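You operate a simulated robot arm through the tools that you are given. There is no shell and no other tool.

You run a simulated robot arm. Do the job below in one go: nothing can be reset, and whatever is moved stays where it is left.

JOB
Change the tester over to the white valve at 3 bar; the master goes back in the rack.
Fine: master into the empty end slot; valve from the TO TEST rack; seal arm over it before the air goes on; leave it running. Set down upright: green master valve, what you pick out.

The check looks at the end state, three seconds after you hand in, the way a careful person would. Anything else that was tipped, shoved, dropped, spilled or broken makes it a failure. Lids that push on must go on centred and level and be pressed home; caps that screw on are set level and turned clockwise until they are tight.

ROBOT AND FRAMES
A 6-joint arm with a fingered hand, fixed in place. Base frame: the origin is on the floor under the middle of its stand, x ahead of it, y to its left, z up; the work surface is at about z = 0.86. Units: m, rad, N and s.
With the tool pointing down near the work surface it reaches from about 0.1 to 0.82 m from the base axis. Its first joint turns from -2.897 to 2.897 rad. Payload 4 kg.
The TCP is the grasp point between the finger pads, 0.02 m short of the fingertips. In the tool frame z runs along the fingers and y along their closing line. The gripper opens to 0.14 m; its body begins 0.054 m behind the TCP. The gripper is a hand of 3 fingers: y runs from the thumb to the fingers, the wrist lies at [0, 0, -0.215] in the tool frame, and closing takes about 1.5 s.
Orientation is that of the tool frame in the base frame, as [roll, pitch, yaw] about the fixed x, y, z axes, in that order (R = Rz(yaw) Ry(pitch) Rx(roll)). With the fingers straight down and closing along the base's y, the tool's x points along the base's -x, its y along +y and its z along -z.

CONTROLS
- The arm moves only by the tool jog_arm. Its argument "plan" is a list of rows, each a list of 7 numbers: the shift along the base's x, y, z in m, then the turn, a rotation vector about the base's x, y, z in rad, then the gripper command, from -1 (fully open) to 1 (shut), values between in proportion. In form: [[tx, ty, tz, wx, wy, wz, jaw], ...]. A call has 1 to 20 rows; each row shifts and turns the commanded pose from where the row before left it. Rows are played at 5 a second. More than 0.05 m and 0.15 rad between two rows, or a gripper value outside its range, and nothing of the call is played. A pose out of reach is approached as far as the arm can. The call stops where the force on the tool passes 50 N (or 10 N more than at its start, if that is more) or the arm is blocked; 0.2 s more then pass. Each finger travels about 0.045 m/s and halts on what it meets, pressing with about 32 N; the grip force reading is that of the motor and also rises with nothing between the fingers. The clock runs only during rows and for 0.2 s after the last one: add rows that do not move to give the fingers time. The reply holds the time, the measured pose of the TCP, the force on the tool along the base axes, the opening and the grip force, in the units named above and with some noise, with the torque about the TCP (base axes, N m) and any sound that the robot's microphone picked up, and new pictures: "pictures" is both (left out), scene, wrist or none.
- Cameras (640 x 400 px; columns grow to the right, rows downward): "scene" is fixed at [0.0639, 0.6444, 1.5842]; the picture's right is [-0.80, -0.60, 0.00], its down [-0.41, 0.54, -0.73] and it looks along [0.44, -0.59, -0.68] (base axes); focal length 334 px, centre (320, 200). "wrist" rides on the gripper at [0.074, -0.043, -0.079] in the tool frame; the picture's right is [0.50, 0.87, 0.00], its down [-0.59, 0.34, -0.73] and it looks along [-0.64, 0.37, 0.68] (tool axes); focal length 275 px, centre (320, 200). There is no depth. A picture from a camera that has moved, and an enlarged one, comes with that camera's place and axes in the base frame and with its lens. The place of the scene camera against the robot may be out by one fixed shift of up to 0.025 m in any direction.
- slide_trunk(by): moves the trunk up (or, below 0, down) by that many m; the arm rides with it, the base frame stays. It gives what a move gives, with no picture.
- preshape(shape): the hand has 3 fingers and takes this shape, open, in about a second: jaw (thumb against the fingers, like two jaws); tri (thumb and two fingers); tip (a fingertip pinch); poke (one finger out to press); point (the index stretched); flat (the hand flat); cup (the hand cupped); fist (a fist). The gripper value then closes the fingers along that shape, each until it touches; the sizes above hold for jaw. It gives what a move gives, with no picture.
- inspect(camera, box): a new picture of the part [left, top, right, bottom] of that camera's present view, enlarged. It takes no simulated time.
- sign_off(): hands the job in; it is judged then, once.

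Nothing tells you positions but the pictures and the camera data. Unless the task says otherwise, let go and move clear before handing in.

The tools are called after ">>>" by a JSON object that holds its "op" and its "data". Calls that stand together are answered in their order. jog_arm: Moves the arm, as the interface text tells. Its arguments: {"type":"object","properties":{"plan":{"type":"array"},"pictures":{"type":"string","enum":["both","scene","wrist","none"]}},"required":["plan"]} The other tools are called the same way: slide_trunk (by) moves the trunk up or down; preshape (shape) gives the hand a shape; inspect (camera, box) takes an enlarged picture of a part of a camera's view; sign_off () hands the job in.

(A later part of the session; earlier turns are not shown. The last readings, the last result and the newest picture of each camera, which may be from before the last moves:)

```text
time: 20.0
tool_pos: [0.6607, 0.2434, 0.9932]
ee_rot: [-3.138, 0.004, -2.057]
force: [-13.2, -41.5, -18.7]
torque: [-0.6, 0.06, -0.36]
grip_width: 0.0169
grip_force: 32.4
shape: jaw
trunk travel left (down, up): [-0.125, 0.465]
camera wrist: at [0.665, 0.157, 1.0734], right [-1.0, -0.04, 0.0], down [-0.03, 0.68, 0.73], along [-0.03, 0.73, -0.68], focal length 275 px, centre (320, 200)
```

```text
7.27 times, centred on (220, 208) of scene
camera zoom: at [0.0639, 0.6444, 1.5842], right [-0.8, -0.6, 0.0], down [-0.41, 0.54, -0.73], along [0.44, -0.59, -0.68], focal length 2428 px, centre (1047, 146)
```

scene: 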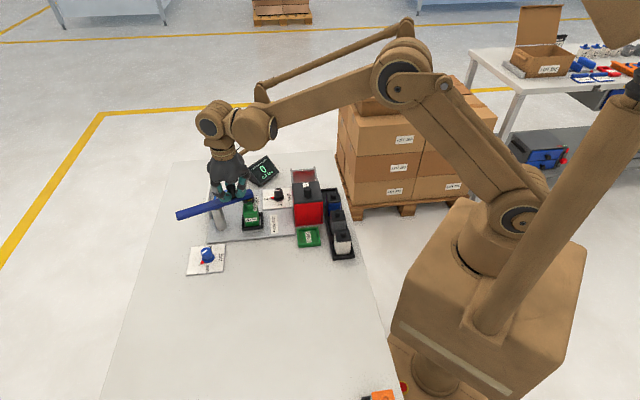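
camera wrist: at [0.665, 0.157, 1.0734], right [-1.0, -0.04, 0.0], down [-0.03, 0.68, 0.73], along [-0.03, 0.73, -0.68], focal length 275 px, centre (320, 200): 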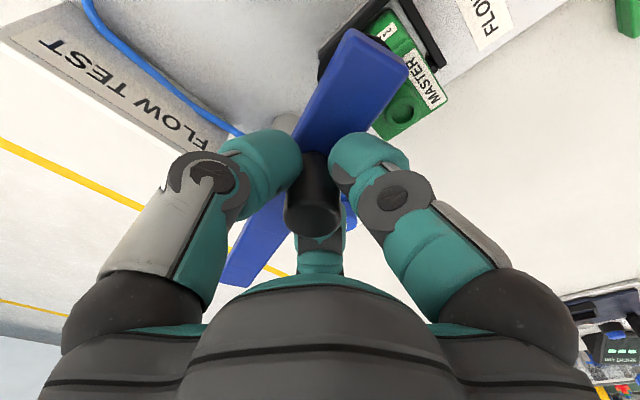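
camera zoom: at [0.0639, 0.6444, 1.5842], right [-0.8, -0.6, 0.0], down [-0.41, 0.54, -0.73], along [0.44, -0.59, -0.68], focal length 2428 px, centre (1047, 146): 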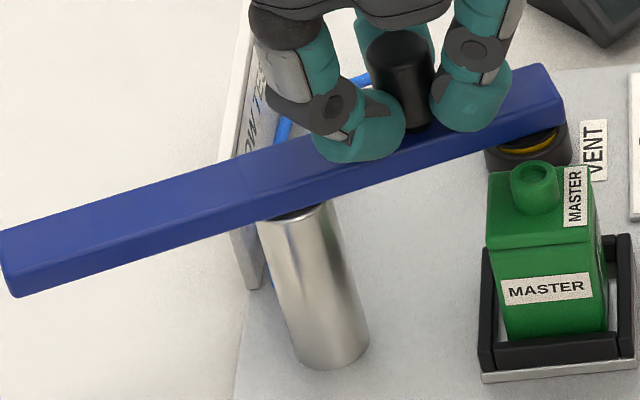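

It's a horizontal swing toward the VENT side; the master's stem is already uncovered. I'll keep going along the arc.

>>> {"op": "jog_arm", "data": {"plan": [[0.0055, -0.003, 0, 0, 0, 0.12, 1], [0.0062, -0.0025, 0, 0, 0, 0.12, 1], [0.0066, -0.0012, 0, 0, 0, 0.12, 1], [0.0068, -0.0002, 0, 0, 0, 0.12, 1], [0, 0, 0, 0, 0, 0, 1]]}}

>>> {"op": "inspect", "data": {"camera": "scene", "box": [170, 130, 310, 235]}}

```text
time: 21.2
tool_pos: [0.6882, 0.2363, 0.9941]
ee_rot: [-3.138, 0.003, -1.576]
force: [4.7, -38.2, -8.5]
torque: [-0.49, -0.2, -0.24]
grip_width: 0.0171
grip_force: 32.2
shape: jaw
trunk travel left (down, up): [-0.125, 0.465]
camera wrist: at [0.7306, 0.1618, 1.0732], right [-0.87, -0.5, -0.01], down [-0.34, 0.59, 0.73], along [-0.36, 0.64, -0.68], focal length 275 px, centre (320, 200)
```

scene: 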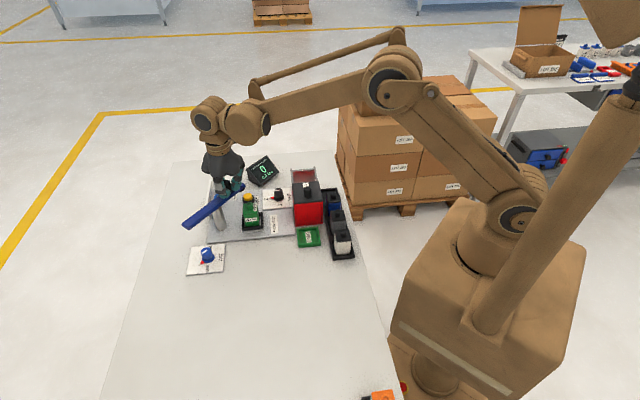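
wrist: 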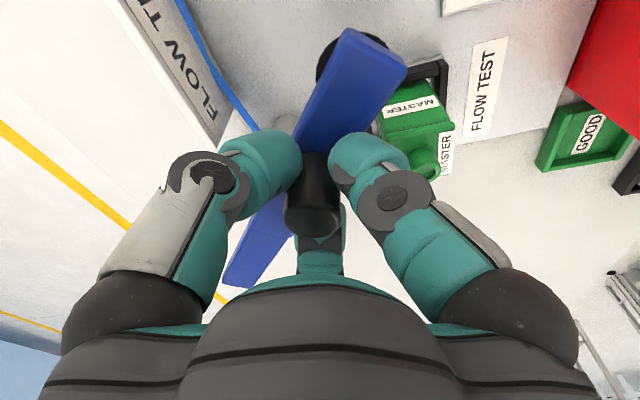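

```text
3.81 times, centred on (240, 182) of scene
camera zoom: at [0.0639, 0.6444, 1.5842], right [-0.8, -0.6, 0.0], down [-0.41, 0.54, -0.73], along [0.44, -0.59, -0.68], focal length 1272 px, centre (625, 267)
```

zoom: 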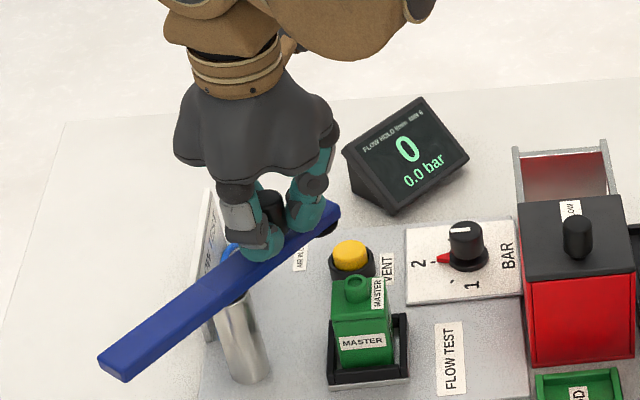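

>>> {"op": "jog_arm", "data": {"plan": [[0.0075, -0.001, 0, 0, 0, 0.12, 1], [0.0074, 0.001, 0, 0, 0, 0.12, 1], [0.0071, 0.0018, 0, 0, 0, 0.12, 1], [0.007, 0.0026, 0, 0, 0, 0.12, 1], [0, 0, 0, 0, 0, 0, 1]]}}

>>> {"op": "inspect", "data": {"camera": "scene", "box": [170, 130, 310, 235]}}

```text
time: 21.8
tool_pos: [0.7016, 0.2392, 0.9933]
ee_rot: [-3.134, -0.009, -1.36]
force: [8.6, -31.9, -1.7]
torque: [-0.34, -0.26, 0.0]
grip_width: 0.0167
grip_force: 32.4
shape: jaw
out of reach, approached as far as the arm can: row 2, 3
trunk travel left (down, up): [-0.125, 0.465]
stopped in row 3: the force on the tool passed its limit at 51 N (the readings are from after the stop); the commanded pose is now the measured one
camera wrist: at [0.7586, 0.1756, 1.0738], right [-0.74, -0.67, 0.0], down [-0.46, 0.51, 0.73], along [-0.49, 0.54, -0.69], focal length 275 px, centre (320, 200)
```

scene: 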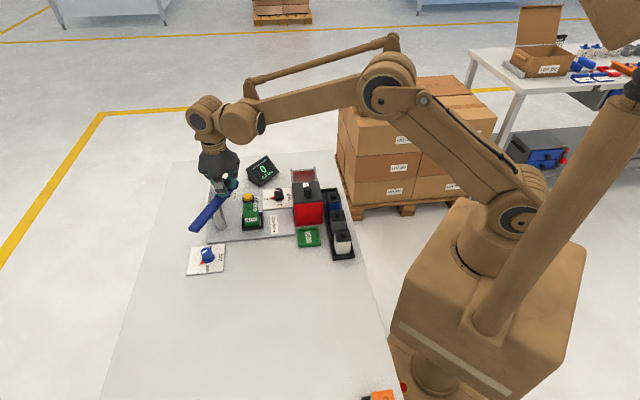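
wrist: 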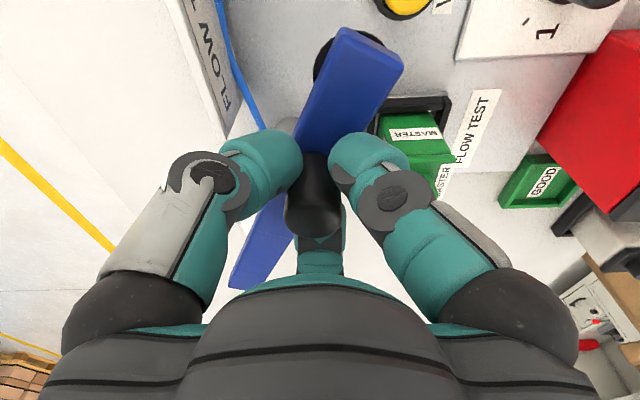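

```text
3.81 times, centred on (240, 182) of scene
camera zoom: at [0.0639, 0.6444, 1.5842], right [-0.8, -0.6, 0.0], down [-0.41, 0.54, -0.73], along [0.44, -0.59, -0.68], focal length 1272 px, centre (625, 267)
```

zoom: 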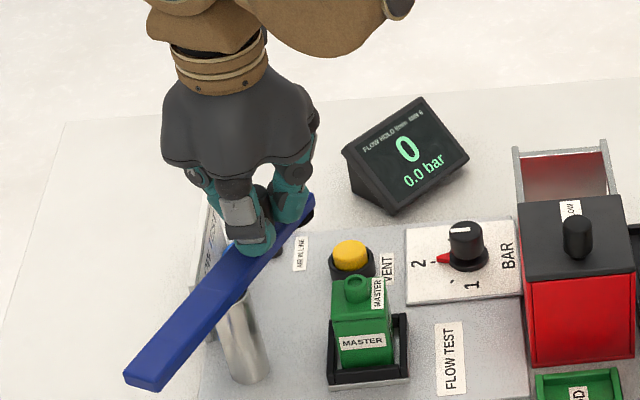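

The arm is about 57° open; my wrist is near its turn limit, so I'll carry it a bit further without turning the hand.

>>> {"op": "jog_arm", "data": {"plan": [[0.003, -0.002, 0, 0, 0, -0.05, 1], [0.006, 0.0, 0, 0, 0, -0.05, 1], [0.006, 0.001, 0, 0, 0, -0.05, 1], [0.006, 0.002, 0, 0, 0, -0.05, 1], [0, 0, 0, 0, 0, 0, 1]]}}

>>> {"op": "inspect", "data": {"camera": "scene", "box": [170, 130, 310, 235]}}

```text
time: 23.0
tool_pos: [0.7198, 0.2467, 0.9955]
ee_rot: [-3.135, -0.004, -1.554]
force: [-8.5, -4.1, 0.7]
torque: [-0.14, 0.19, 0.44]
grip_width: 0.016
grip_force: 32.2
shape: jaw
trunk travel left (down, up): [-0.125, 0.465]
camera wrist: at [0.764, 0.1723, 1.074], right [-0.86, -0.51, 0.0], down [-0.35, 0.59, 0.73], along [-0.37, 0.63, -0.68], focal length 275 px, centre (320, 200)
```

scene: 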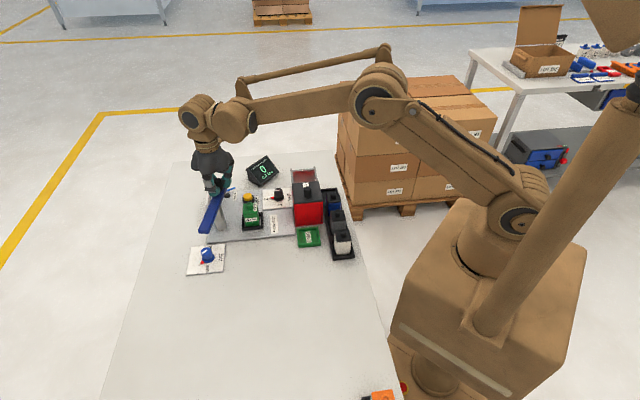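
wrist: 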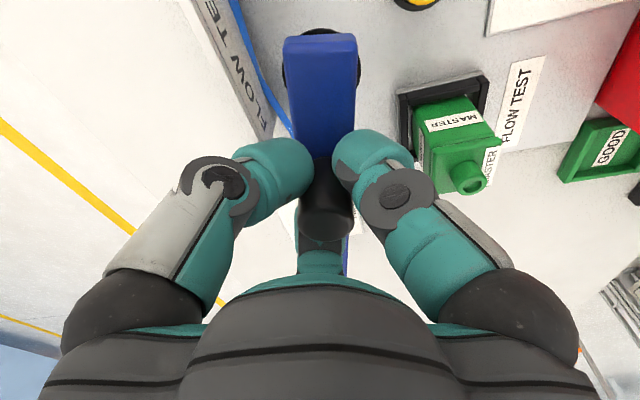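

```text
3.81 times, centred on (240, 182) of scene
camera zoom: at [0.0639, 0.6444, 1.5842], right [-0.8, -0.6, 0.0], down [-0.41, 0.54, -0.73], along [0.44, -0.59, -0.68], focal length 1272 px, centre (625, 267)
```

zoom: 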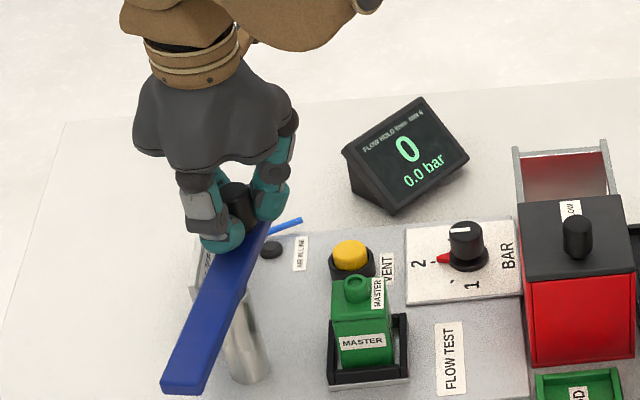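

The seal arm is now swung well clear (~80°) with little force. I'll let go and rise.

>>> {"op": "jog_arm", "data": {"plan": [[0, 0, 0, 0, 0, 0, 0.3], [0, 0, 0, 0, 0, 0, -0.2], [0, 0, 0, 0, 0, 0, -0.2], [0, 0, 0, 0, 0, 0, -0.2], [0, 0, 0.03, 0, 0, 0, -0.2], [0, 0, 0.04, 0, 0, 0, -0.2], [0, 0, 0.04, 0, 0, 0, -0.2], [-0.03, 0, 0.02, 0, 0, -0.1, -0.2], [-0.04, 0, 0, 0, 0, -0.1, -0.2]]}}

>>> {"op": "inspect", "data": {"camera": "scene", "box": [170, 130, 310, 245]}}

```text
time: 25.0
tool_pos: [0.6492, 0.2454, 1.1249]
ee_rot: [-3.134, -0.008, -1.755]
force: [0.6, 0.6, -0.5]
torque: [0.05, -0.01, 0.03]
grip_width: 0.0835
grip_force: 0.1
shape: jaw
trunk travel left (down, up): [-0.125, 0.465]
camera wrist: at [0.6772, 0.1646, 1.2048], right [-0.94, -0.33, 0.0], down [-0.23, 0.65, 0.73], along [-0.24, 0.69, -0.69], focal length 275 px, centre (320, 200)
```

scene: 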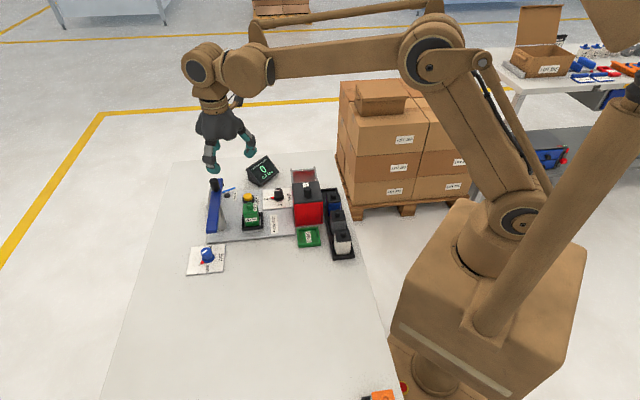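
wrist: 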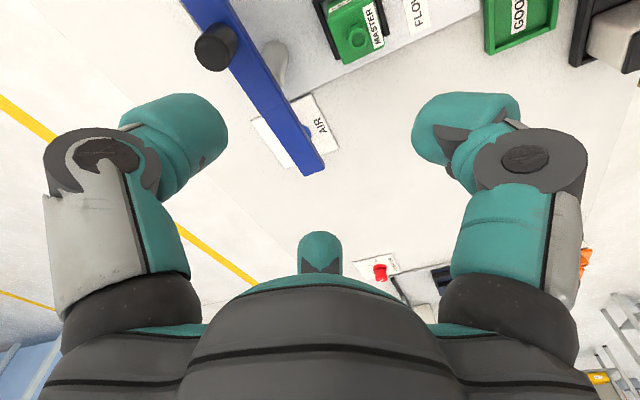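

```text
3.48 times, centred on (240, 188) of scene
camera zoom: at [0.0639, 0.6444, 1.5842], right [-0.8, -0.6, 0.0], down [-0.41, 0.54, -0.73], along [0.44, -0.59, -0.68], focal length 1161 px, centre (598, 244)
```

zoom: 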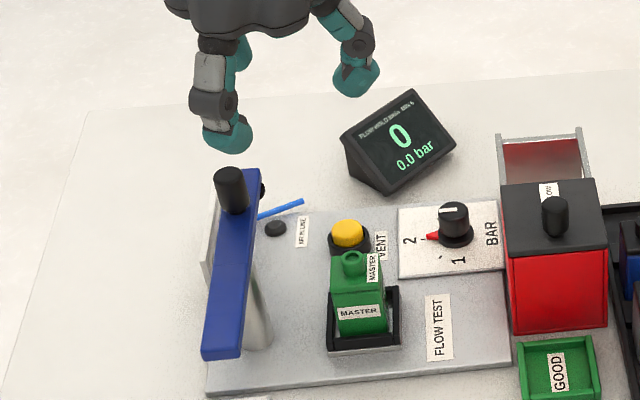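

The arm is parked aside. Now a close look at the master in its nest.

>>> {"op": "inspect", "data": {"camera": "scene", "box": [225, 185, 285, 240]}}

>>> {"op": "inspect", "data": {"camera": "wrist", "box": [280, 0, 440, 100]}}

```text
7.27 times, centred on (255, 212) of scene
camera zoom: at [0.0639, 0.6444, 1.5842], right [-0.8, -0.6, 0.0], down [-0.41, 0.54, -0.73], along [0.44, -0.59, -0.68], focal length 2428 px, centre (793, 109)
```

zoom: 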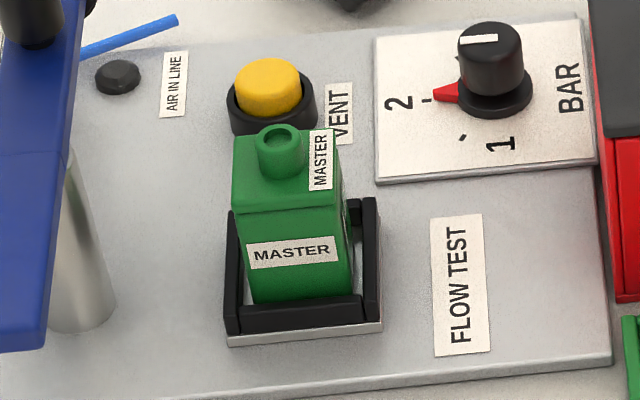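

```text
4.00 times, centred on (360, 50) of wrist
camera zoom: at [0.6772, 0.1646, 1.2048], right [-0.94, -0.33, 0.0], down [-0.23, 0.65, 0.73], along [-0.24, 0.69, -0.69], focal length 1101 px, centre (160, 800)
```

zoom: 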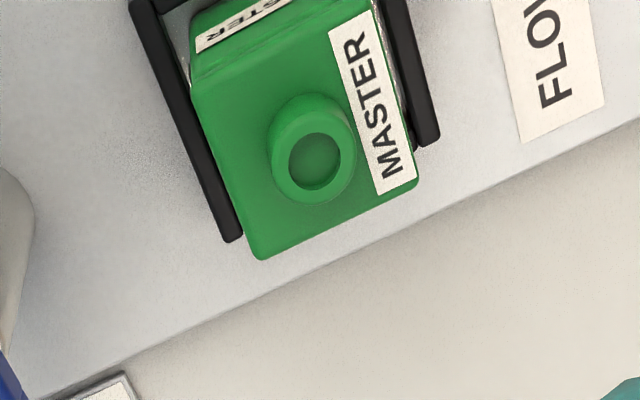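

The master's round stem stands about 16 mm above its cap; I'll pinch it there. I'll hover above it with the hand yawed so the closing line lies along the rack's long direction.

>>> {"op": "jog_arm", "data": {"plan": [[-0.007, -0.005, 0, 0, 0, -0.12, -0.2], [-0.007, -0.005, -0.01, 0, 0, -0.12, -0.2], [-0.007, -0.005, -0.02, 0, 0, -0.12, -0.2], [-0.007, -0.005, -0.02, 0, 0, -0.12, -0.2], [-0.006, -0.003, -0.02, 0, 0, -0.12, -0.2], [0, 0, 0, 0, 0, 0, -0.2]]}}

>>> {"op": "inspect", "data": {"camera": "wrist", "box": [240, 40, 400, 200]}}

>>> {"op": "inspect", "data": {"camera": "scene", "box": [190, 130, 310, 245]}}

```text
time: 26.4
tool_pos: [0.6171, 0.2239, 1.0526]
ee_rot: [-3.134, -0.007, -2.355]
force: [-0.8, -0.2, -0.8]
torque: [0.02, -0.03, 0.02]
grip_width: 0.0834
grip_force: 0.0
shape: jaw
trunk travel left (down, up): [-0.125, 0.465]
camera wrist: at [0.5946, 0.1409, 1.1338], right [-0.97, 0.26, 0.0], down [0.18, 0.66, 0.73], along [0.19, 0.7, -0.69], focal length 275 px, centre (320, 200)
```

scene: 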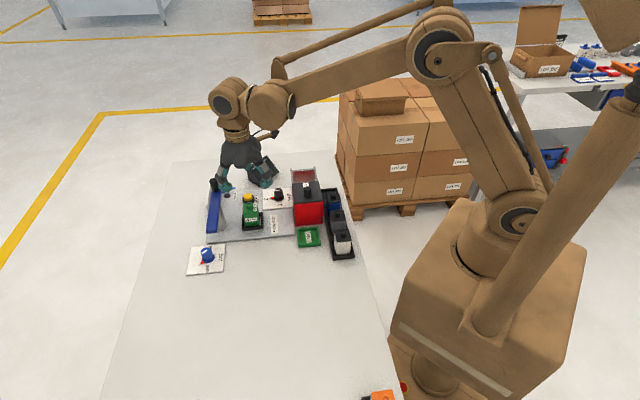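
wrist: 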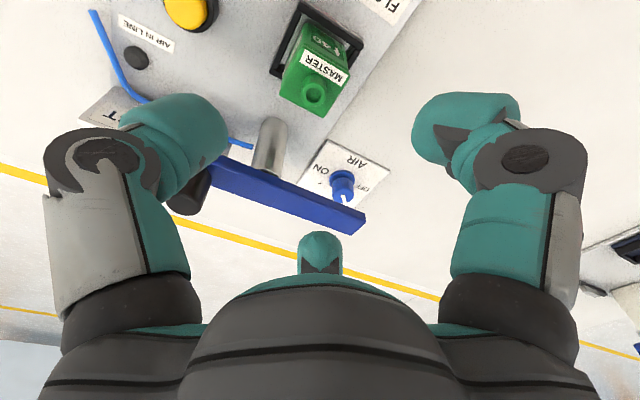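

```text
2.50 times, centred on (320, 120) of wrist
camera zoom: at [0.5946, 0.1409, 1.1338], right [-0.97, 0.26, 0.0], down [0.18, 0.66, 0.73], along [0.19, 0.7, -0.69], focal length 688 px, centre (320, 400)
```

zoom: 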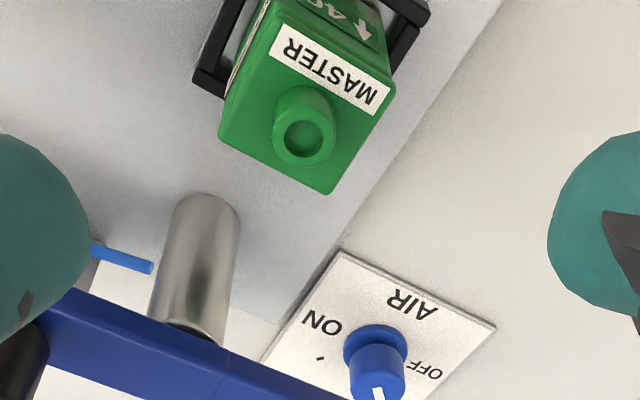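

```text
3.48 times, centred on (250, 188) of scene
camera zoom: at [0.0639, 0.6444, 1.5842], right [-0.8, -0.6, 0.0], down [-0.41, 0.54, -0.73], along [0.44, -0.59, -0.68], focal length 1161 px, centre (564, 244)
```

zoom: 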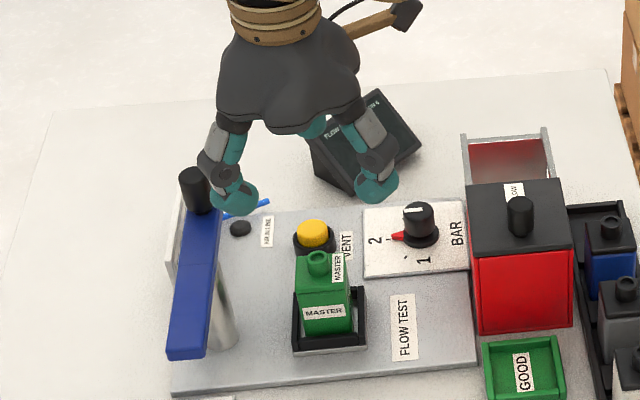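

The stem top is at about (0.622, 0.227, 0.945). I'll centre on it and descend so the fingertips straddle the stem just above the cap.

>>> {"op": "jog_arm", "data": {"plan": [[0.005, 0.003, -0.02, 0, 0, 0, 0.0], [0, 0, -0.03, 0, 0, 0, 0.15], [0, 0, -0.025, 0, 0, 0, 0.3], [0, 0, -0.017, 0, 0, 0, 0.3], [0, 0, 0, 0, 0, 0, 0.3]]}}

>>> {"op": "inspect", "data": {"camera": "scene", "box": [220, 170, 290, 240]}}

>>> {"op": "inspect", "data": {"camera": "wrist", "box": [220, 80, 420, 280]}}

```text
time: 27.6
tool_pos: [0.6227, 0.2282, 0.9628]
ee_rot: [-3.135, -0.009, -2.355]
force: [0.4, -0.2, -0.1]
torque: [0.02, -0.02, 0.07]
grip_width: 0.0493
grip_force: 0.1
shape: jaw
trunk travel left (down, up): [-0.125, 0.465]
camera wrist: at [0.5997, 0.1448, 1.0417], right [-0.97, 0.26, 0.0], down [0.17, 0.66, 0.73], along [0.19, 0.7, -0.69], focal length 275 px, centre (320, 200)
```

scene: 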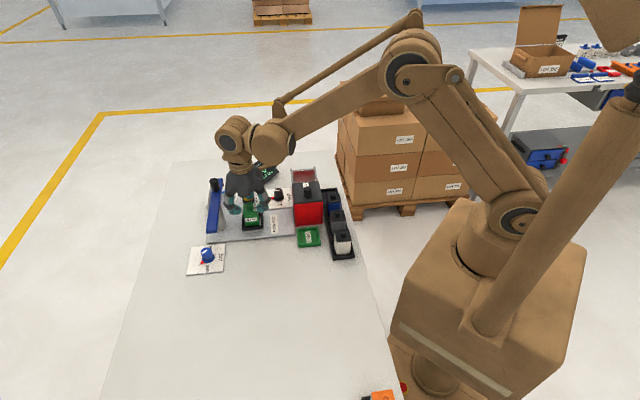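
wrist: 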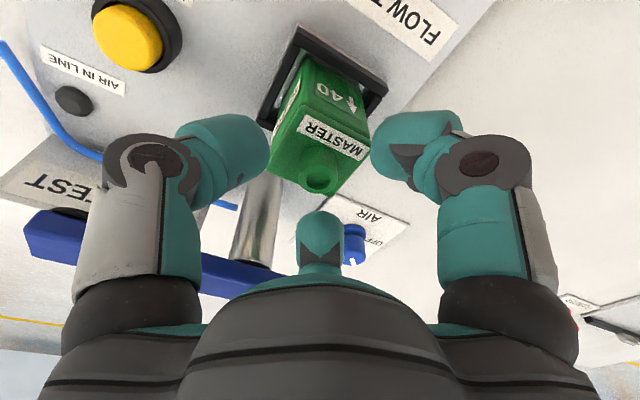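

```text
5.71 times, centred on (255, 205) of scene
camera zoom: at [0.0639, 0.6444, 1.5842], right [-0.8, -0.6, 0.0], down [-0.41, 0.54, -0.73], along [0.44, -0.59, -0.68], focal length 1907 px, centre (691, 171)
```

zoom: 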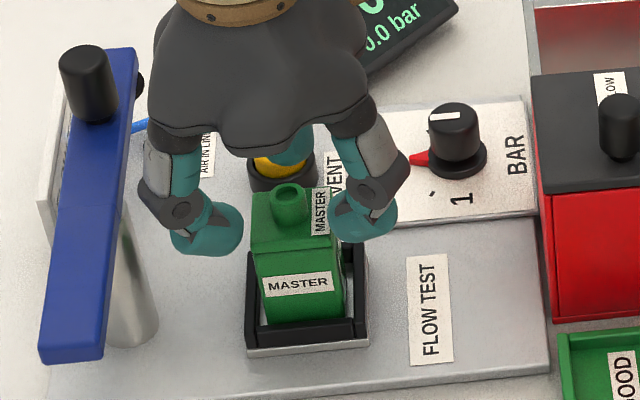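

```text
2.00 times, centred on (320, 180) of wrist
camera zoom: at [0.5997, 0.1448, 1.0417], right [-0.97, 0.26, 0.0], down [0.17, 0.66, 0.73], along [0.19, 0.7, -0.69], focal length 551 px, centre (320, 240)
```

zoom: 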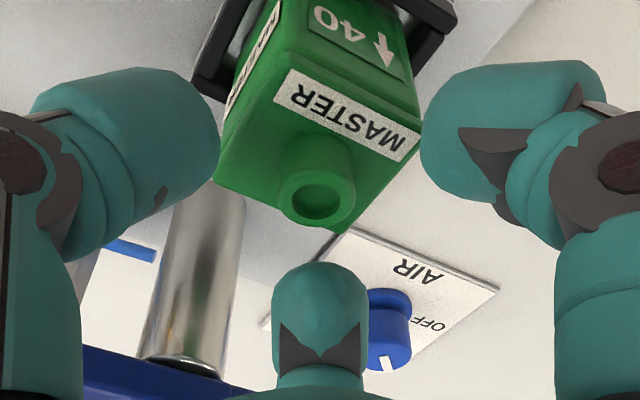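

The three fingers close radially like a chuck, so they will self-centre on the round stem. For the tight end slot I want the thumb pointing to the robot side, so I'll raise slightly and turn the hand −90° before gripping.

>>> {"op": "jog_arm", "data": {"plan": [[0, 0, 0.02, 0, 0, 0, 0.15], [0, 0, 0.01, 0, 0, -0.131, 0.15], [0, 0, 0, 0, 0, -0.131, 0.15], [0, 0, 0, 0, 0, -0.131, 0.15], [0, 0, 0, 0, 0, -0.131, 0.15], [0, 0, 0, 0, 0, -0.131, 0.15], [0, 0, 0, 0, 0, -0.131, 0.15], [0, 0, 0, 0, 0, -0.131, 0.15], [0, 0, 0, 0, 0, -0.131, 0.15], [0, 0, 0, 0, 0, -0.131, 0.15], [0, 0, 0, 0, 0, -0.131, 0.15], [0, 0, 0, 0, 0, -0.131, 0.15], [0, 0, 0, 0, 0, -0.13, 0.15], [0, 0, 0, 0, 0, 0, 0.15], [0, 0, 0, 0, 0, 0, 0.15]]}}

>>> {"op": "inspect", "data": {"camera": "wrist", "box": [220, 80, 420, 280]}}

>>> {"op": "inspect", "data": {"camera": "scene", "box": [220, 170, 290, 240]}}

```text
time: 30.8
tool_pos: [0.6211, 0.2269, 0.9899]
ee_rot: [-3.135, -0.008, 2.356]
force: [-0.3, -0.1, -0.6]
torque: [-0.02, -0.01, 0.01]
grip_width: 0.0589
grip_force: 0.1
shape: jaw
trunk travel left (down, up): [-0.125, 0.465]
camera wrist: at [0.5399, 0.2481, 1.0709], right [0.26, 0.97, 0.0], down [0.66, -0.18, 0.73], along [0.7, -0.19, -0.69], focal length 275 px, centre (320, 200)
```

scene: 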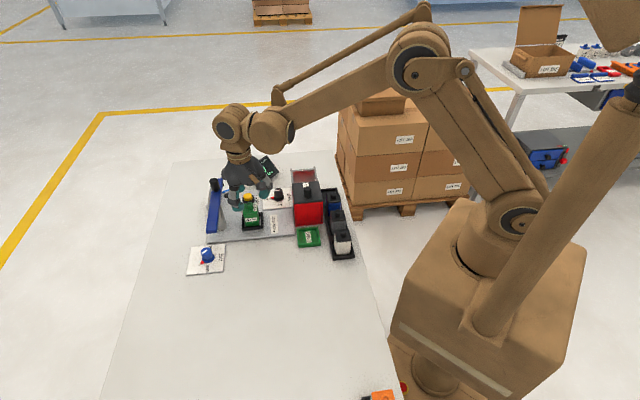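
wrist: 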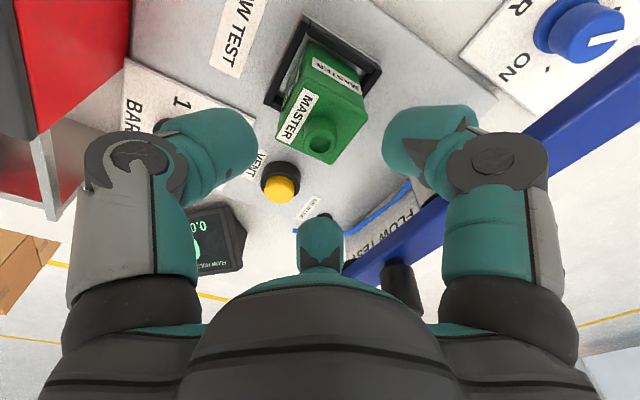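

```text
2.00 times, centred on (320, 180) of wrist
camera zoom: at [0.5399, 0.2481, 1.0709], right [0.26, 0.97, 0.0], down [0.66, -0.18, 0.73], along [0.7, -0.19, -0.69], focal length 551 px, centre (320, 240)
```

zoom: 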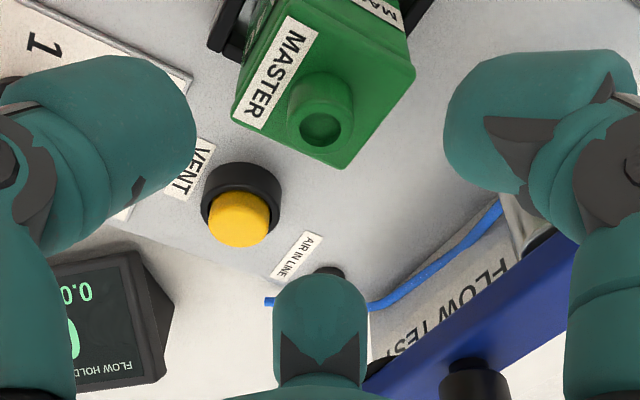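

```text
5.71 times, centred on (255, 205) of scene
camera zoom: at [0.0639, 0.6444, 1.5842], right [-0.8, -0.6, 0.0], down [-0.41, 0.54, -0.73], along [0.44, -0.59, -0.68], focal length 1907 px, centre (691, 171)
```

zoom: 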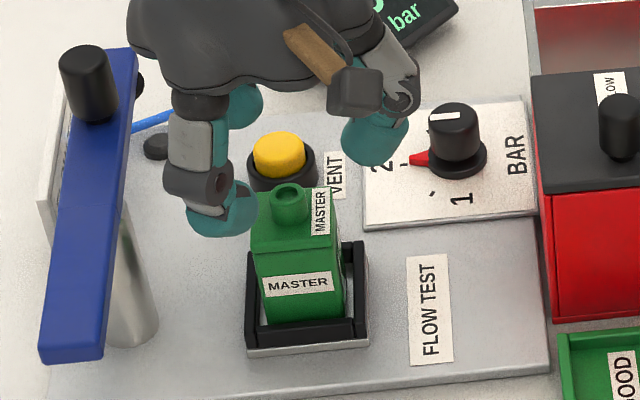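

The stem is now measured at about (0.623, 0.228), top z≈0.949. I'll descend so the tips sit just above the cap and close.

>>> {"op": "jog_arm", "data": {"plan": [[0.002, 0.0013, -0.012, 0, 0, 0, 0.2], [0, 0, -0.012, 0, 0, 0, 0.2], [0, 0, -0.01, 0, 0, 0, 0.2], [0, 0, 0, 0, 0, 0, 0.4], [0, 0, 0, 0, 0, 0, 0.5], [0, 0, 0, 0, 0, 0, 0.6]]}}

>>> {"op": "inspect", "data": {"camera": "wrist", "box": [220, 80, 420, 280]}}

>>> {"op": "inspect", "data": {"camera": "scene", "box": [220, 170, 290, 240]}}

```text
time: 32.2
tool_pos: [0.6221, 0.2271, 0.9582]
ee_rot: [-3.132, -0.008, 2.357]
force: [-0.5, 0.7, 1.5]
torque: [0.05, -0.01, -0.01]
grip_width: 0.029
grip_force: 0.1
shape: jaw
trunk travel left (down, up): [-0.125, 0.465]
camera wrist: at [0.5409, 0.2487, 1.0375], right [0.26, 0.97, 0.0], down [0.66, -0.17, 0.73], along [0.7, -0.19, -0.69], focal length 275 px, centre (320, 200)
```

scene: 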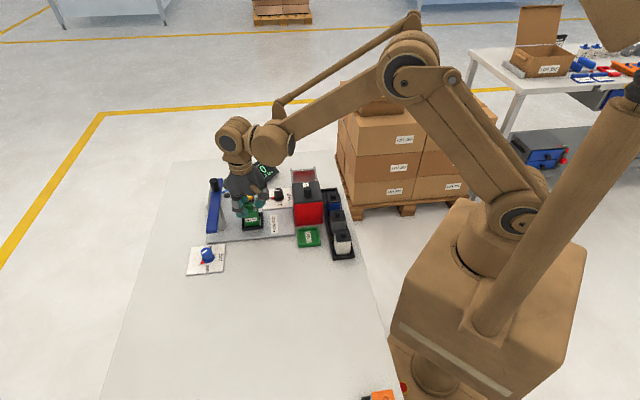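
wrist: 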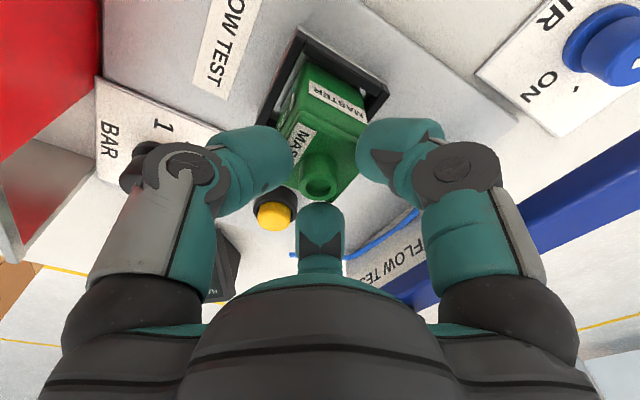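

```text
2.00 times, centred on (320, 180) of wrist
camera zoom: at [0.5409, 0.2487, 1.0375], right [0.26, 0.97, 0.0], down [0.66, -0.17, 0.73], along [0.7, -0.19, -0.69], focal length 551 px, centre (320, 240)
```

zoom: 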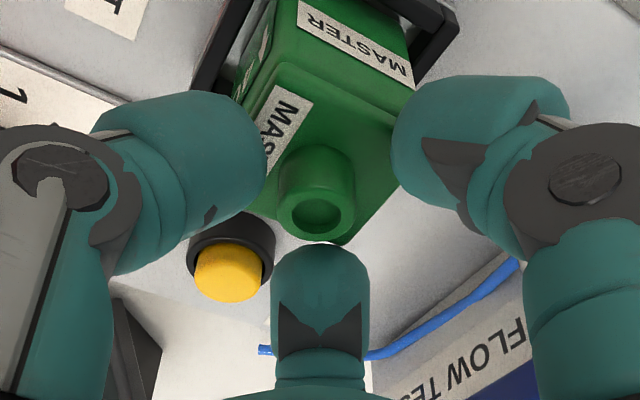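

```text
5.71 times, centred on (255, 205) of scene
camera zoom: at [0.0639, 0.6444, 1.5842], right [-0.8, -0.6, 0.0], down [-0.41, 0.54, -0.73], along [0.44, -0.59, -0.68], focal length 1907 px, centre (691, 171)
```

zoom: 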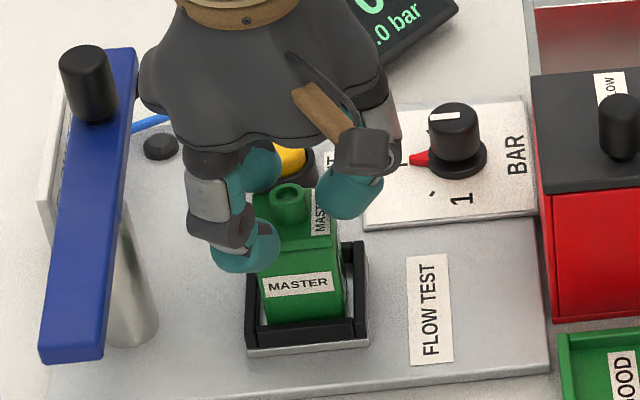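

The stem is centred between the three tips. Closing now.

>>> {"op": "jog_arm", "data": {"plan": [[0, 0, 0, 0, 0, 0, 0.8], [0, 0, 0, 0, 0, 0, 1], [0, 0, 0, 0, 0, 0, 1], [0, 0, 0, 0, 0, 0, 1], [0, 0, 0, 0, 0, 0, 1], [0, 0, 0, 0, 0, 0, 1]]}}

>>> {"op": "inspect", "data": {"camera": "wrist", "box": [220, 80, 420, 280]}}

>>> {"op": "inspect", "data": {"camera": "scene", "box": [220, 170, 290, 240]}}

```text
time: 33.6
tool_pos: [0.621, 0.2265, 0.9596]
ee_rot: [-3.136, -0.005, 2.358]
force: [4.8, 1.4, 30.4]
torque: [0.49, -0.82, -0.02]
grip_width: 0.0164
grip_force: 32.7
shape: jaw
trunk travel left (down, up): [-0.125, 0.465]
camera wrist: at [0.5394, 0.2481, 1.0388], right [0.26, 0.97, 0.0], down [0.66, -0.18, 0.73], along [0.7, -0.19, -0.68], focal length 275 px, centre (320, 200)
```

scene: 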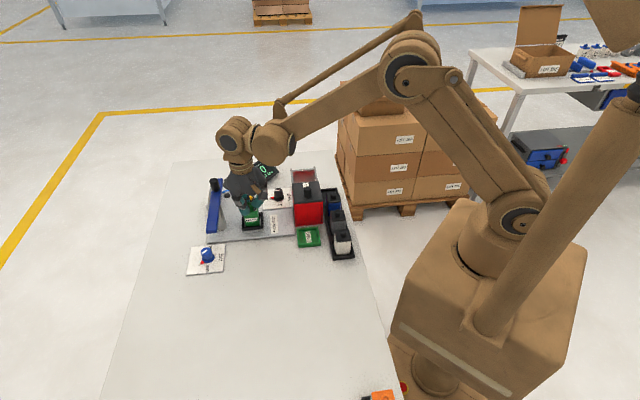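
wrist: 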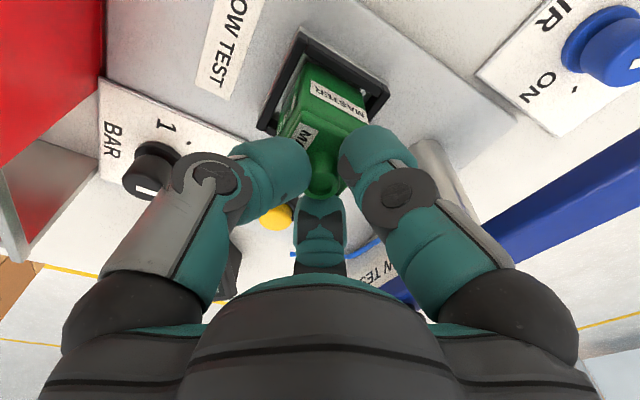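

```text
2.00 times, centred on (320, 180) of wrist
camera zoom: at [0.5394, 0.2481, 1.0388], right [0.26, 0.97, 0.0], down [0.66, -0.18, 0.73], along [0.7, -0.19, -0.68], focal length 551 px, centre (320, 240)
```

zoom: 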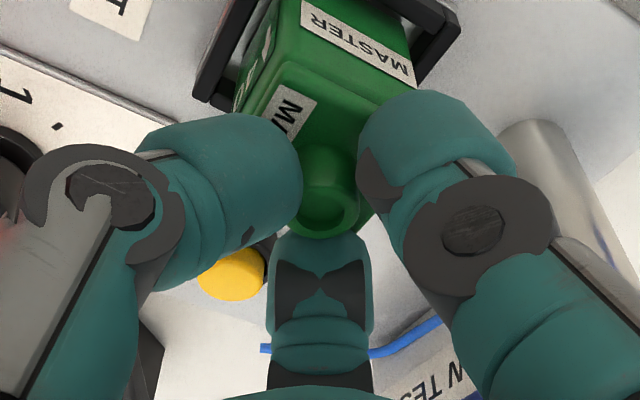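

```text
5.71 times, centred on (255, 205) of scene
camera zoom: at [0.0639, 0.6444, 1.5842], right [-0.8, -0.6, 0.0], down [-0.41, 0.54, -0.73], along [0.44, -0.59, -0.68], focal length 1907 px, centre (691, 171)
```

zoom: 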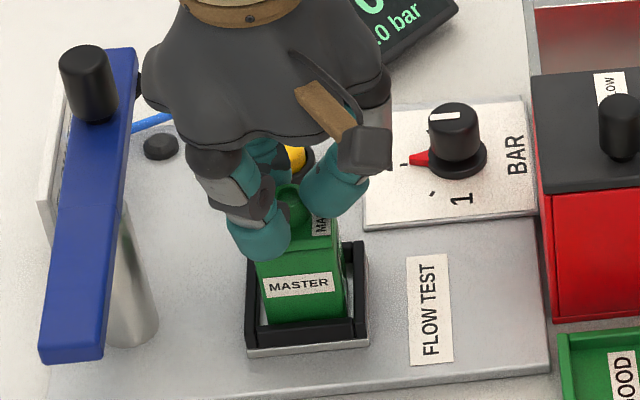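

It's gripping the stem, with the tips also resting on the cap. I'll lift a little and check that the valve comes up straight.

>>> {"op": "jog_arm", "data": {"plan": [[0, 0, 0.004, 0, 0, 0, 1], [0, 0, 0.008, 0, 0, 0, 1], [0, 0, 0.01, 0, 0, 0, 1], [0, 0, 0.01, 0, 0, 0, 1], [0, 0, 0, 0, 0, 0, 1]]}}

>>> {"op": "inspect", "data": {"camera": "scene", "box": [220, 170, 290, 240]}}

>>> {"op": "inspect", "data": {"camera": "wrist", "box": [220, 80, 420, 280]}}

```text
time: 34.8
tool_pos: [0.6231, 0.2275, 0.9894]
ee_rot: [-3.134, -0.006, 2.359]
force: [0.8, 0.4, -1.0]
torque: [0.01, 0.01, 0.0]
grip_width: 0.0163
grip_force: 31.9
shape: jaw
trunk travel left (down, up): [-0.125, 0.465]
camera wrist: at [0.5414, 0.2493, 1.0694], right [0.26, 0.97, 0.0], down [0.66, -0.17, 0.73], along [0.7, -0.19, -0.69], focal length 275 px, centre (320, 200)
```

scene: 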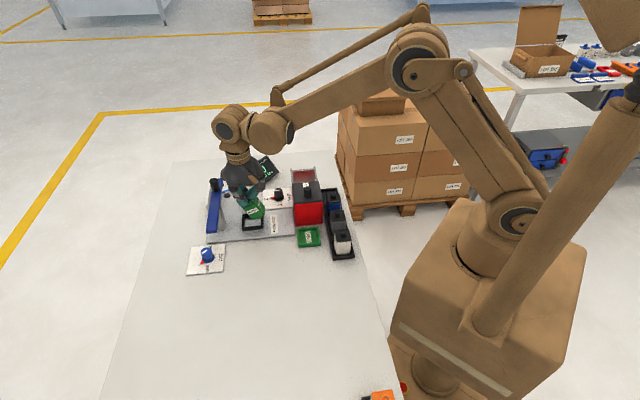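
wrist: 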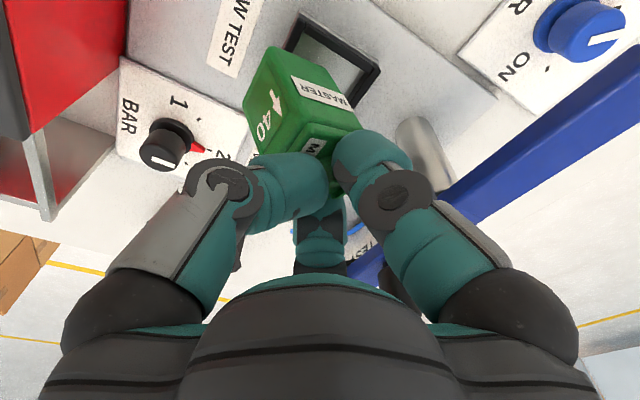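

```text
5.71 times, centred on (255, 205) of scene
camera zoom: at [0.0639, 0.6444, 1.5842], right [-0.8, -0.6, 0.0], down [-0.41, 0.54, -0.73], along [0.44, -0.59, -0.68], focal length 1907 px, centre (691, 171)
```

zoom: 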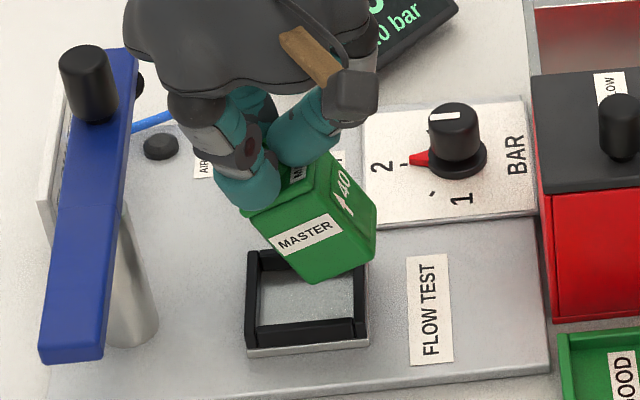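

```text
2.00 times, centred on (320, 180) of wrist
camera zoom: at [0.5414, 0.2493, 1.0694], right [0.26, 0.97, 0.0], down [0.66, -0.17, 0.73], along [0.7, -0.19, -0.69], focal length 551 px, centre (320, 240)
```

zoom: 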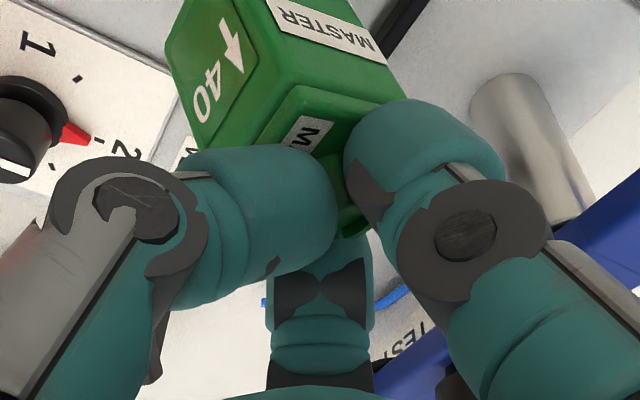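

The valve tilted in the grip (bottom swung toward the robot) when the tips left the cap. I'll measure the tilt so I can level it with the hand, set it back in the nest and regrip properly.

>>> {"op": "inspect", "data": {"camera": "scene", "box": [240, 185, 270, 225]}}

>>> {"op": "inspect", "data": {"camera": "wrist", "box": [230, 30, 390, 150]}}

```text
10.00 times, centred on (255, 205) of scene
camera zoom: at [0.0639, 0.6444, 1.5842], right [-0.8, -0.6, 0.0], down [-0.41, 0.54, -0.73], along [0.44, -0.59, -0.68], focal length 3338 px, centre (970, 150)
```

zoom: 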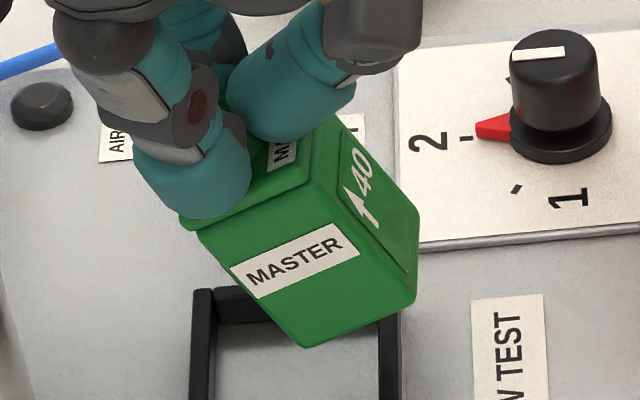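

```text
3.33 times, centred on (310, 90) of wrist
camera zoom: at [0.5414, 0.2493, 1.0694], right [0.26, 0.97, 0.0], down [0.66, -0.17, 0.73], along [0.7, -0.19, -0.69], focal length 918 px, centre (353, 567)
```

zoom: 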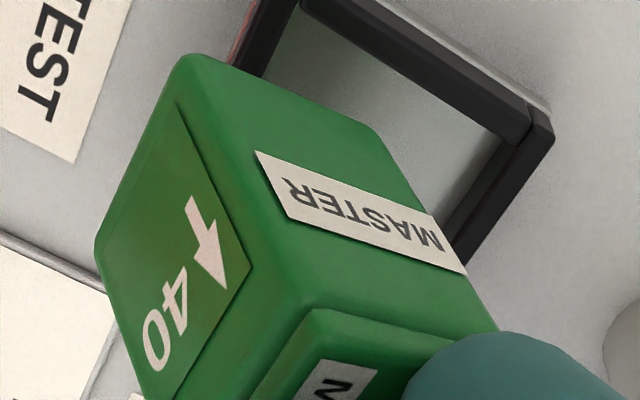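

The valve leans about 25° with its base toward the robot. I'll raise clear and tilt the hand 25° about the rack axis so the valve stands upright.

>>> {"op": "jog_arm", "data": {"plan": [[0, 0, 0.02, 0, 0, 0, 1], [0, 0, 0.02, 0, 0, 0, 1], [0, 0, 0, 0.1027, -0.1027, 0, 1], [0, 0, 0, 0.1027, -0.1027, 0, 1], [0, 0, 0, 0.1027, -0.1027, 0, 1], [0, 0, 0, 0, 0, 0, 1]]}}

>>> {"op": "inspect", "data": {"camera": "scene", "box": [235, 160, 285, 225]}}

>>> {"op": "inspect", "data": {"camera": "wrist", "box": [200, 30, 400, 200]}}

```text
time: 36.2
tool_pos: [0.6241, 0.2277, 1.0303]
ee_rot: [2.712, -0.005, 2.358]
force: [0.4, 0.2, -1.3]
torque: [0.02, 0.02, -0.04]
grip_width: 0.0161
grip_force: 31.6
shape: jaw
trunk travel left (down, up): [-0.125, 0.465]
camera wrist: at [0.5205, 0.2282, 1.0836], right [0.2, 0.91, 0.36], down [0.42, -0.42, 0.81], along [0.88, -0.01, -0.47], focal length 275 px, centre (320, 200)
```

scene: 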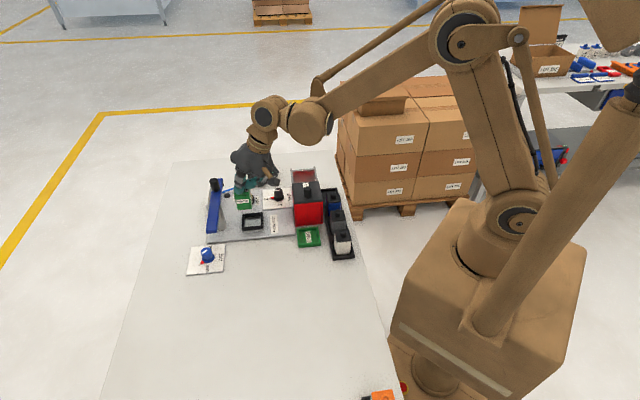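
wrist: 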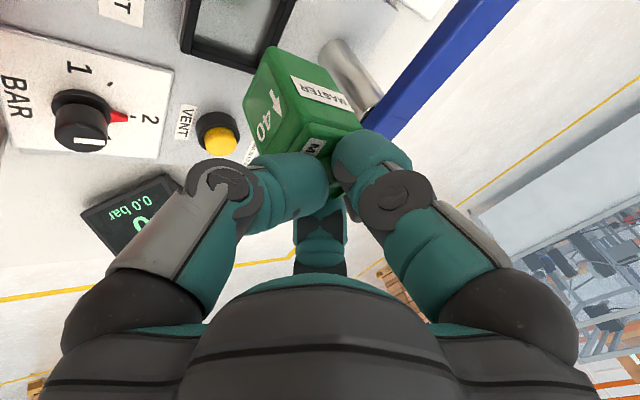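

```text
6.15 times, centred on (260, 192) of scene
camera zoom: at [0.0639, 0.6444, 1.5842], right [-0.8, -0.6, 0.0], down [-0.41, 0.54, -0.73], along [0.44, -0.59, -0.68], focal length 2054 px, centre (689, 246)
```

zoom: 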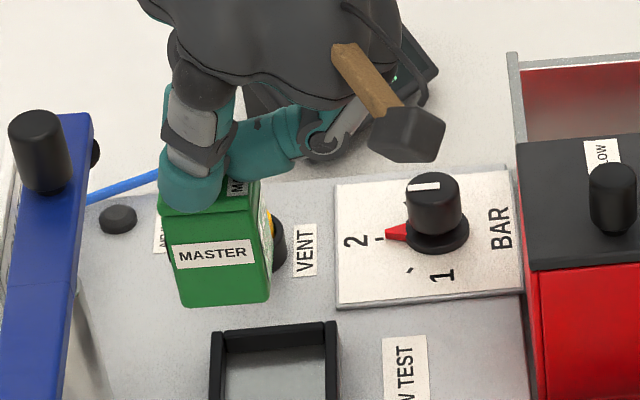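

```text
2.35 times, centred on (300, 115) of wrist
camera zoom: at [0.5205, 0.2282, 1.0836], right [0.2, 0.91, 0.36], down [0.42, -0.42, 0.81], along [0.88, -0.01, -0.47], focal length 648 px, centre (367, 400)
```

zoom: 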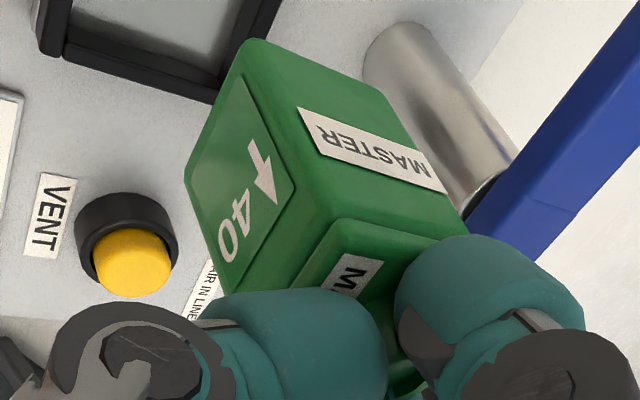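

The valve is upright now with the hand tilted, which also keeps the fingers away from the LOW FLOW frame. I'll lift high and carry it toward the rack, stopping short for a look at the empty slot.

>>> {"op": "jog_arm", "data": {"plan": [[0, 0, 0.03, 0, 0, 0, 1], [0, 0, 0.03, 0, 0, 0, 1], [0, 0, 0.03, 0, 0, 0, 1], [-0.029, -0.0226, 0, 0, 0, 0, 1], [-0.029, -0.0226, 0, 0, 0, 0, 1], [-0.029, -0.0226, 0, 0, 0, 0, 1], [-0.029, -0.0226, 0, 0, 0, 0, 1], [-0.029, -0.0226, 0, 0, 0, 0, 1], [-0.029, -0.0226, 0, 0, 0, 0, 1], [-0.029, -0.0226, 0, 0, 0, 0, 1], [0, 0, 0, 0, 0, 0, 1]]}}

>>> {"op": "inspect", "data": {"camera": "wrist", "box": [140, 0, 360, 180]}}

>>> {"op": "inspect", "data": {"camera": "scene", "box": [280, 120, 370, 270]}}

```text
time: 38.6
tool_pos: [0.42, 0.0685, 1.1213]
ee_rot: [2.714, -0.006, 2.359]
force: [-0.5, -0.5, -0.6]
torque: [-0.03, -0.02, 0.03]
grip_width: 0.0162
grip_force: 32.0
shape: jaw
trunk travel left (down, up): [-0.125, 0.465]
camera wrist: at [0.3176, 0.0698, 1.1761], right [0.2, 0.91, 0.36], down [0.42, -0.41, 0.81], along [0.88, -0.01, -0.47], focal length 275 px, centre (320, 200)
```

scene: 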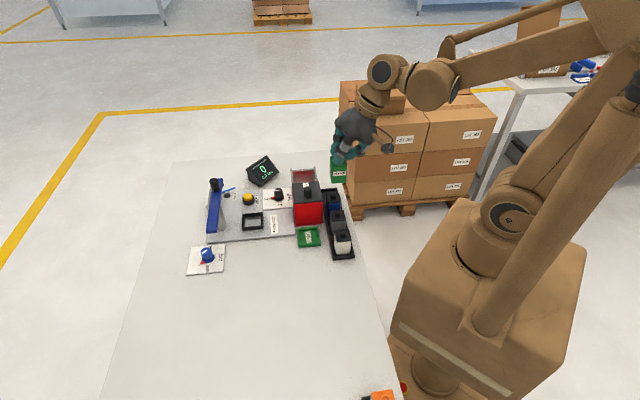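
wrist: 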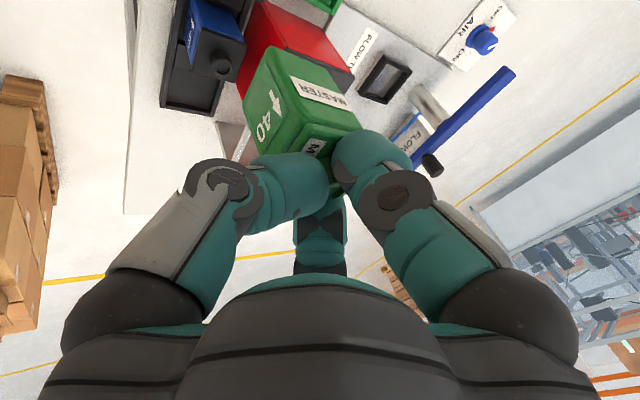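

```text
2.22 times, centred on (250, 90) of wrist
camera zoom: at [0.3176, 0.0698, 1.1761], right [0.2, 0.91, 0.36], down [0.42, -0.41, 0.81], along [0.88, -0.01, -0.47], focal length 612 px, centre (476, 444)
```

zoom: 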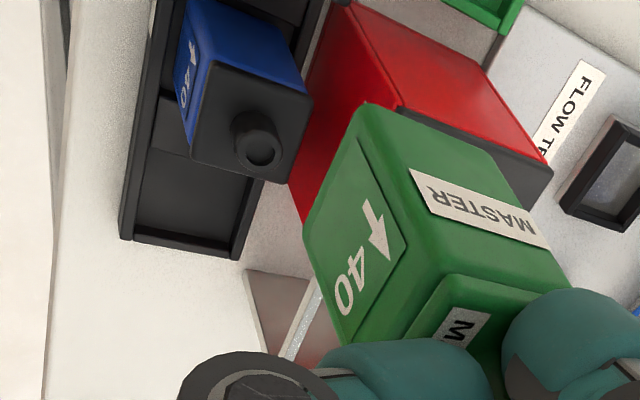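

```text
2.67 times, centred on (325, 195) of scene
camera zoom: at [0.0639, 0.6444, 1.5842], right [-0.8, -0.6, 0.0], down [-0.41, 0.54, -0.73], along [0.44, -0.59, -0.68], focal length 890 px, centre (307, 213)
```

zoom: 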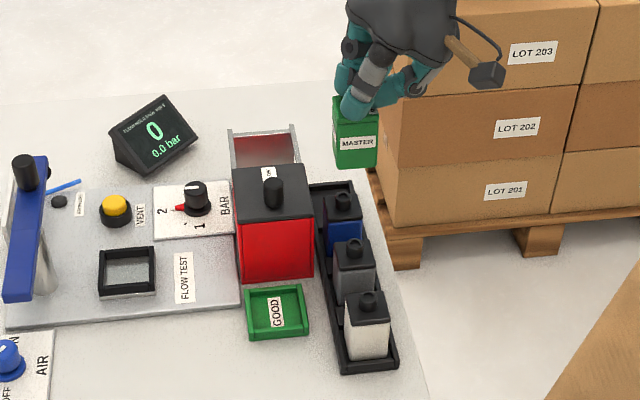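

>>> {"op": "inspect", "data": {"camera": "wrist", "box": [150, 0, 260, 120]}}

>>> {"op": "inspect", "data": {"camera": "scene", "box": [315, 185, 345, 225]}}

```text
3.33 times, centred on (205, 60) of wrist
camera zoom: at [0.3176, 0.0698, 1.1761], right [0.2, 0.91, 0.36], down [0.42, -0.41, 0.81], along [0.88, -0.01, -0.47], focal length 918 px, centre (703, 667)
```

zoom: 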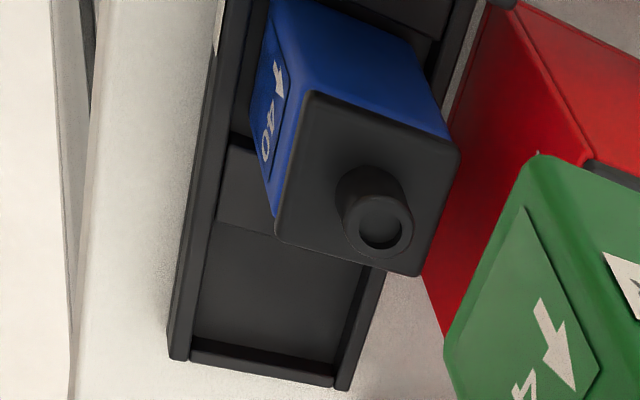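

```text
10.00 times, centred on (330, 205) of scene
camera zoom: at [0.0639, 0.6444, 1.5842], right [-0.8, -0.6, 0.0], down [-0.41, 0.54, -0.73], along [0.44, -0.59, -0.68], focal length 3338 px, centre (220, 150)
```

zoom: 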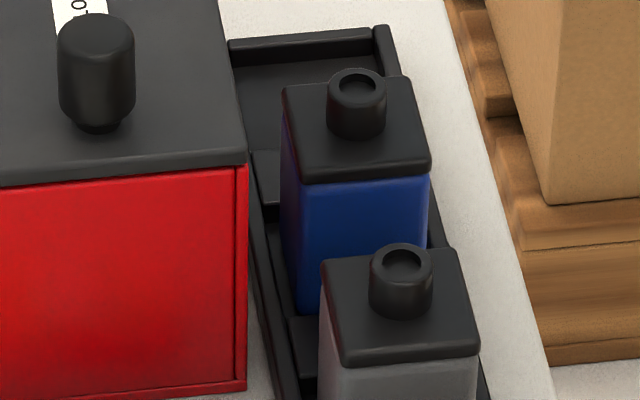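

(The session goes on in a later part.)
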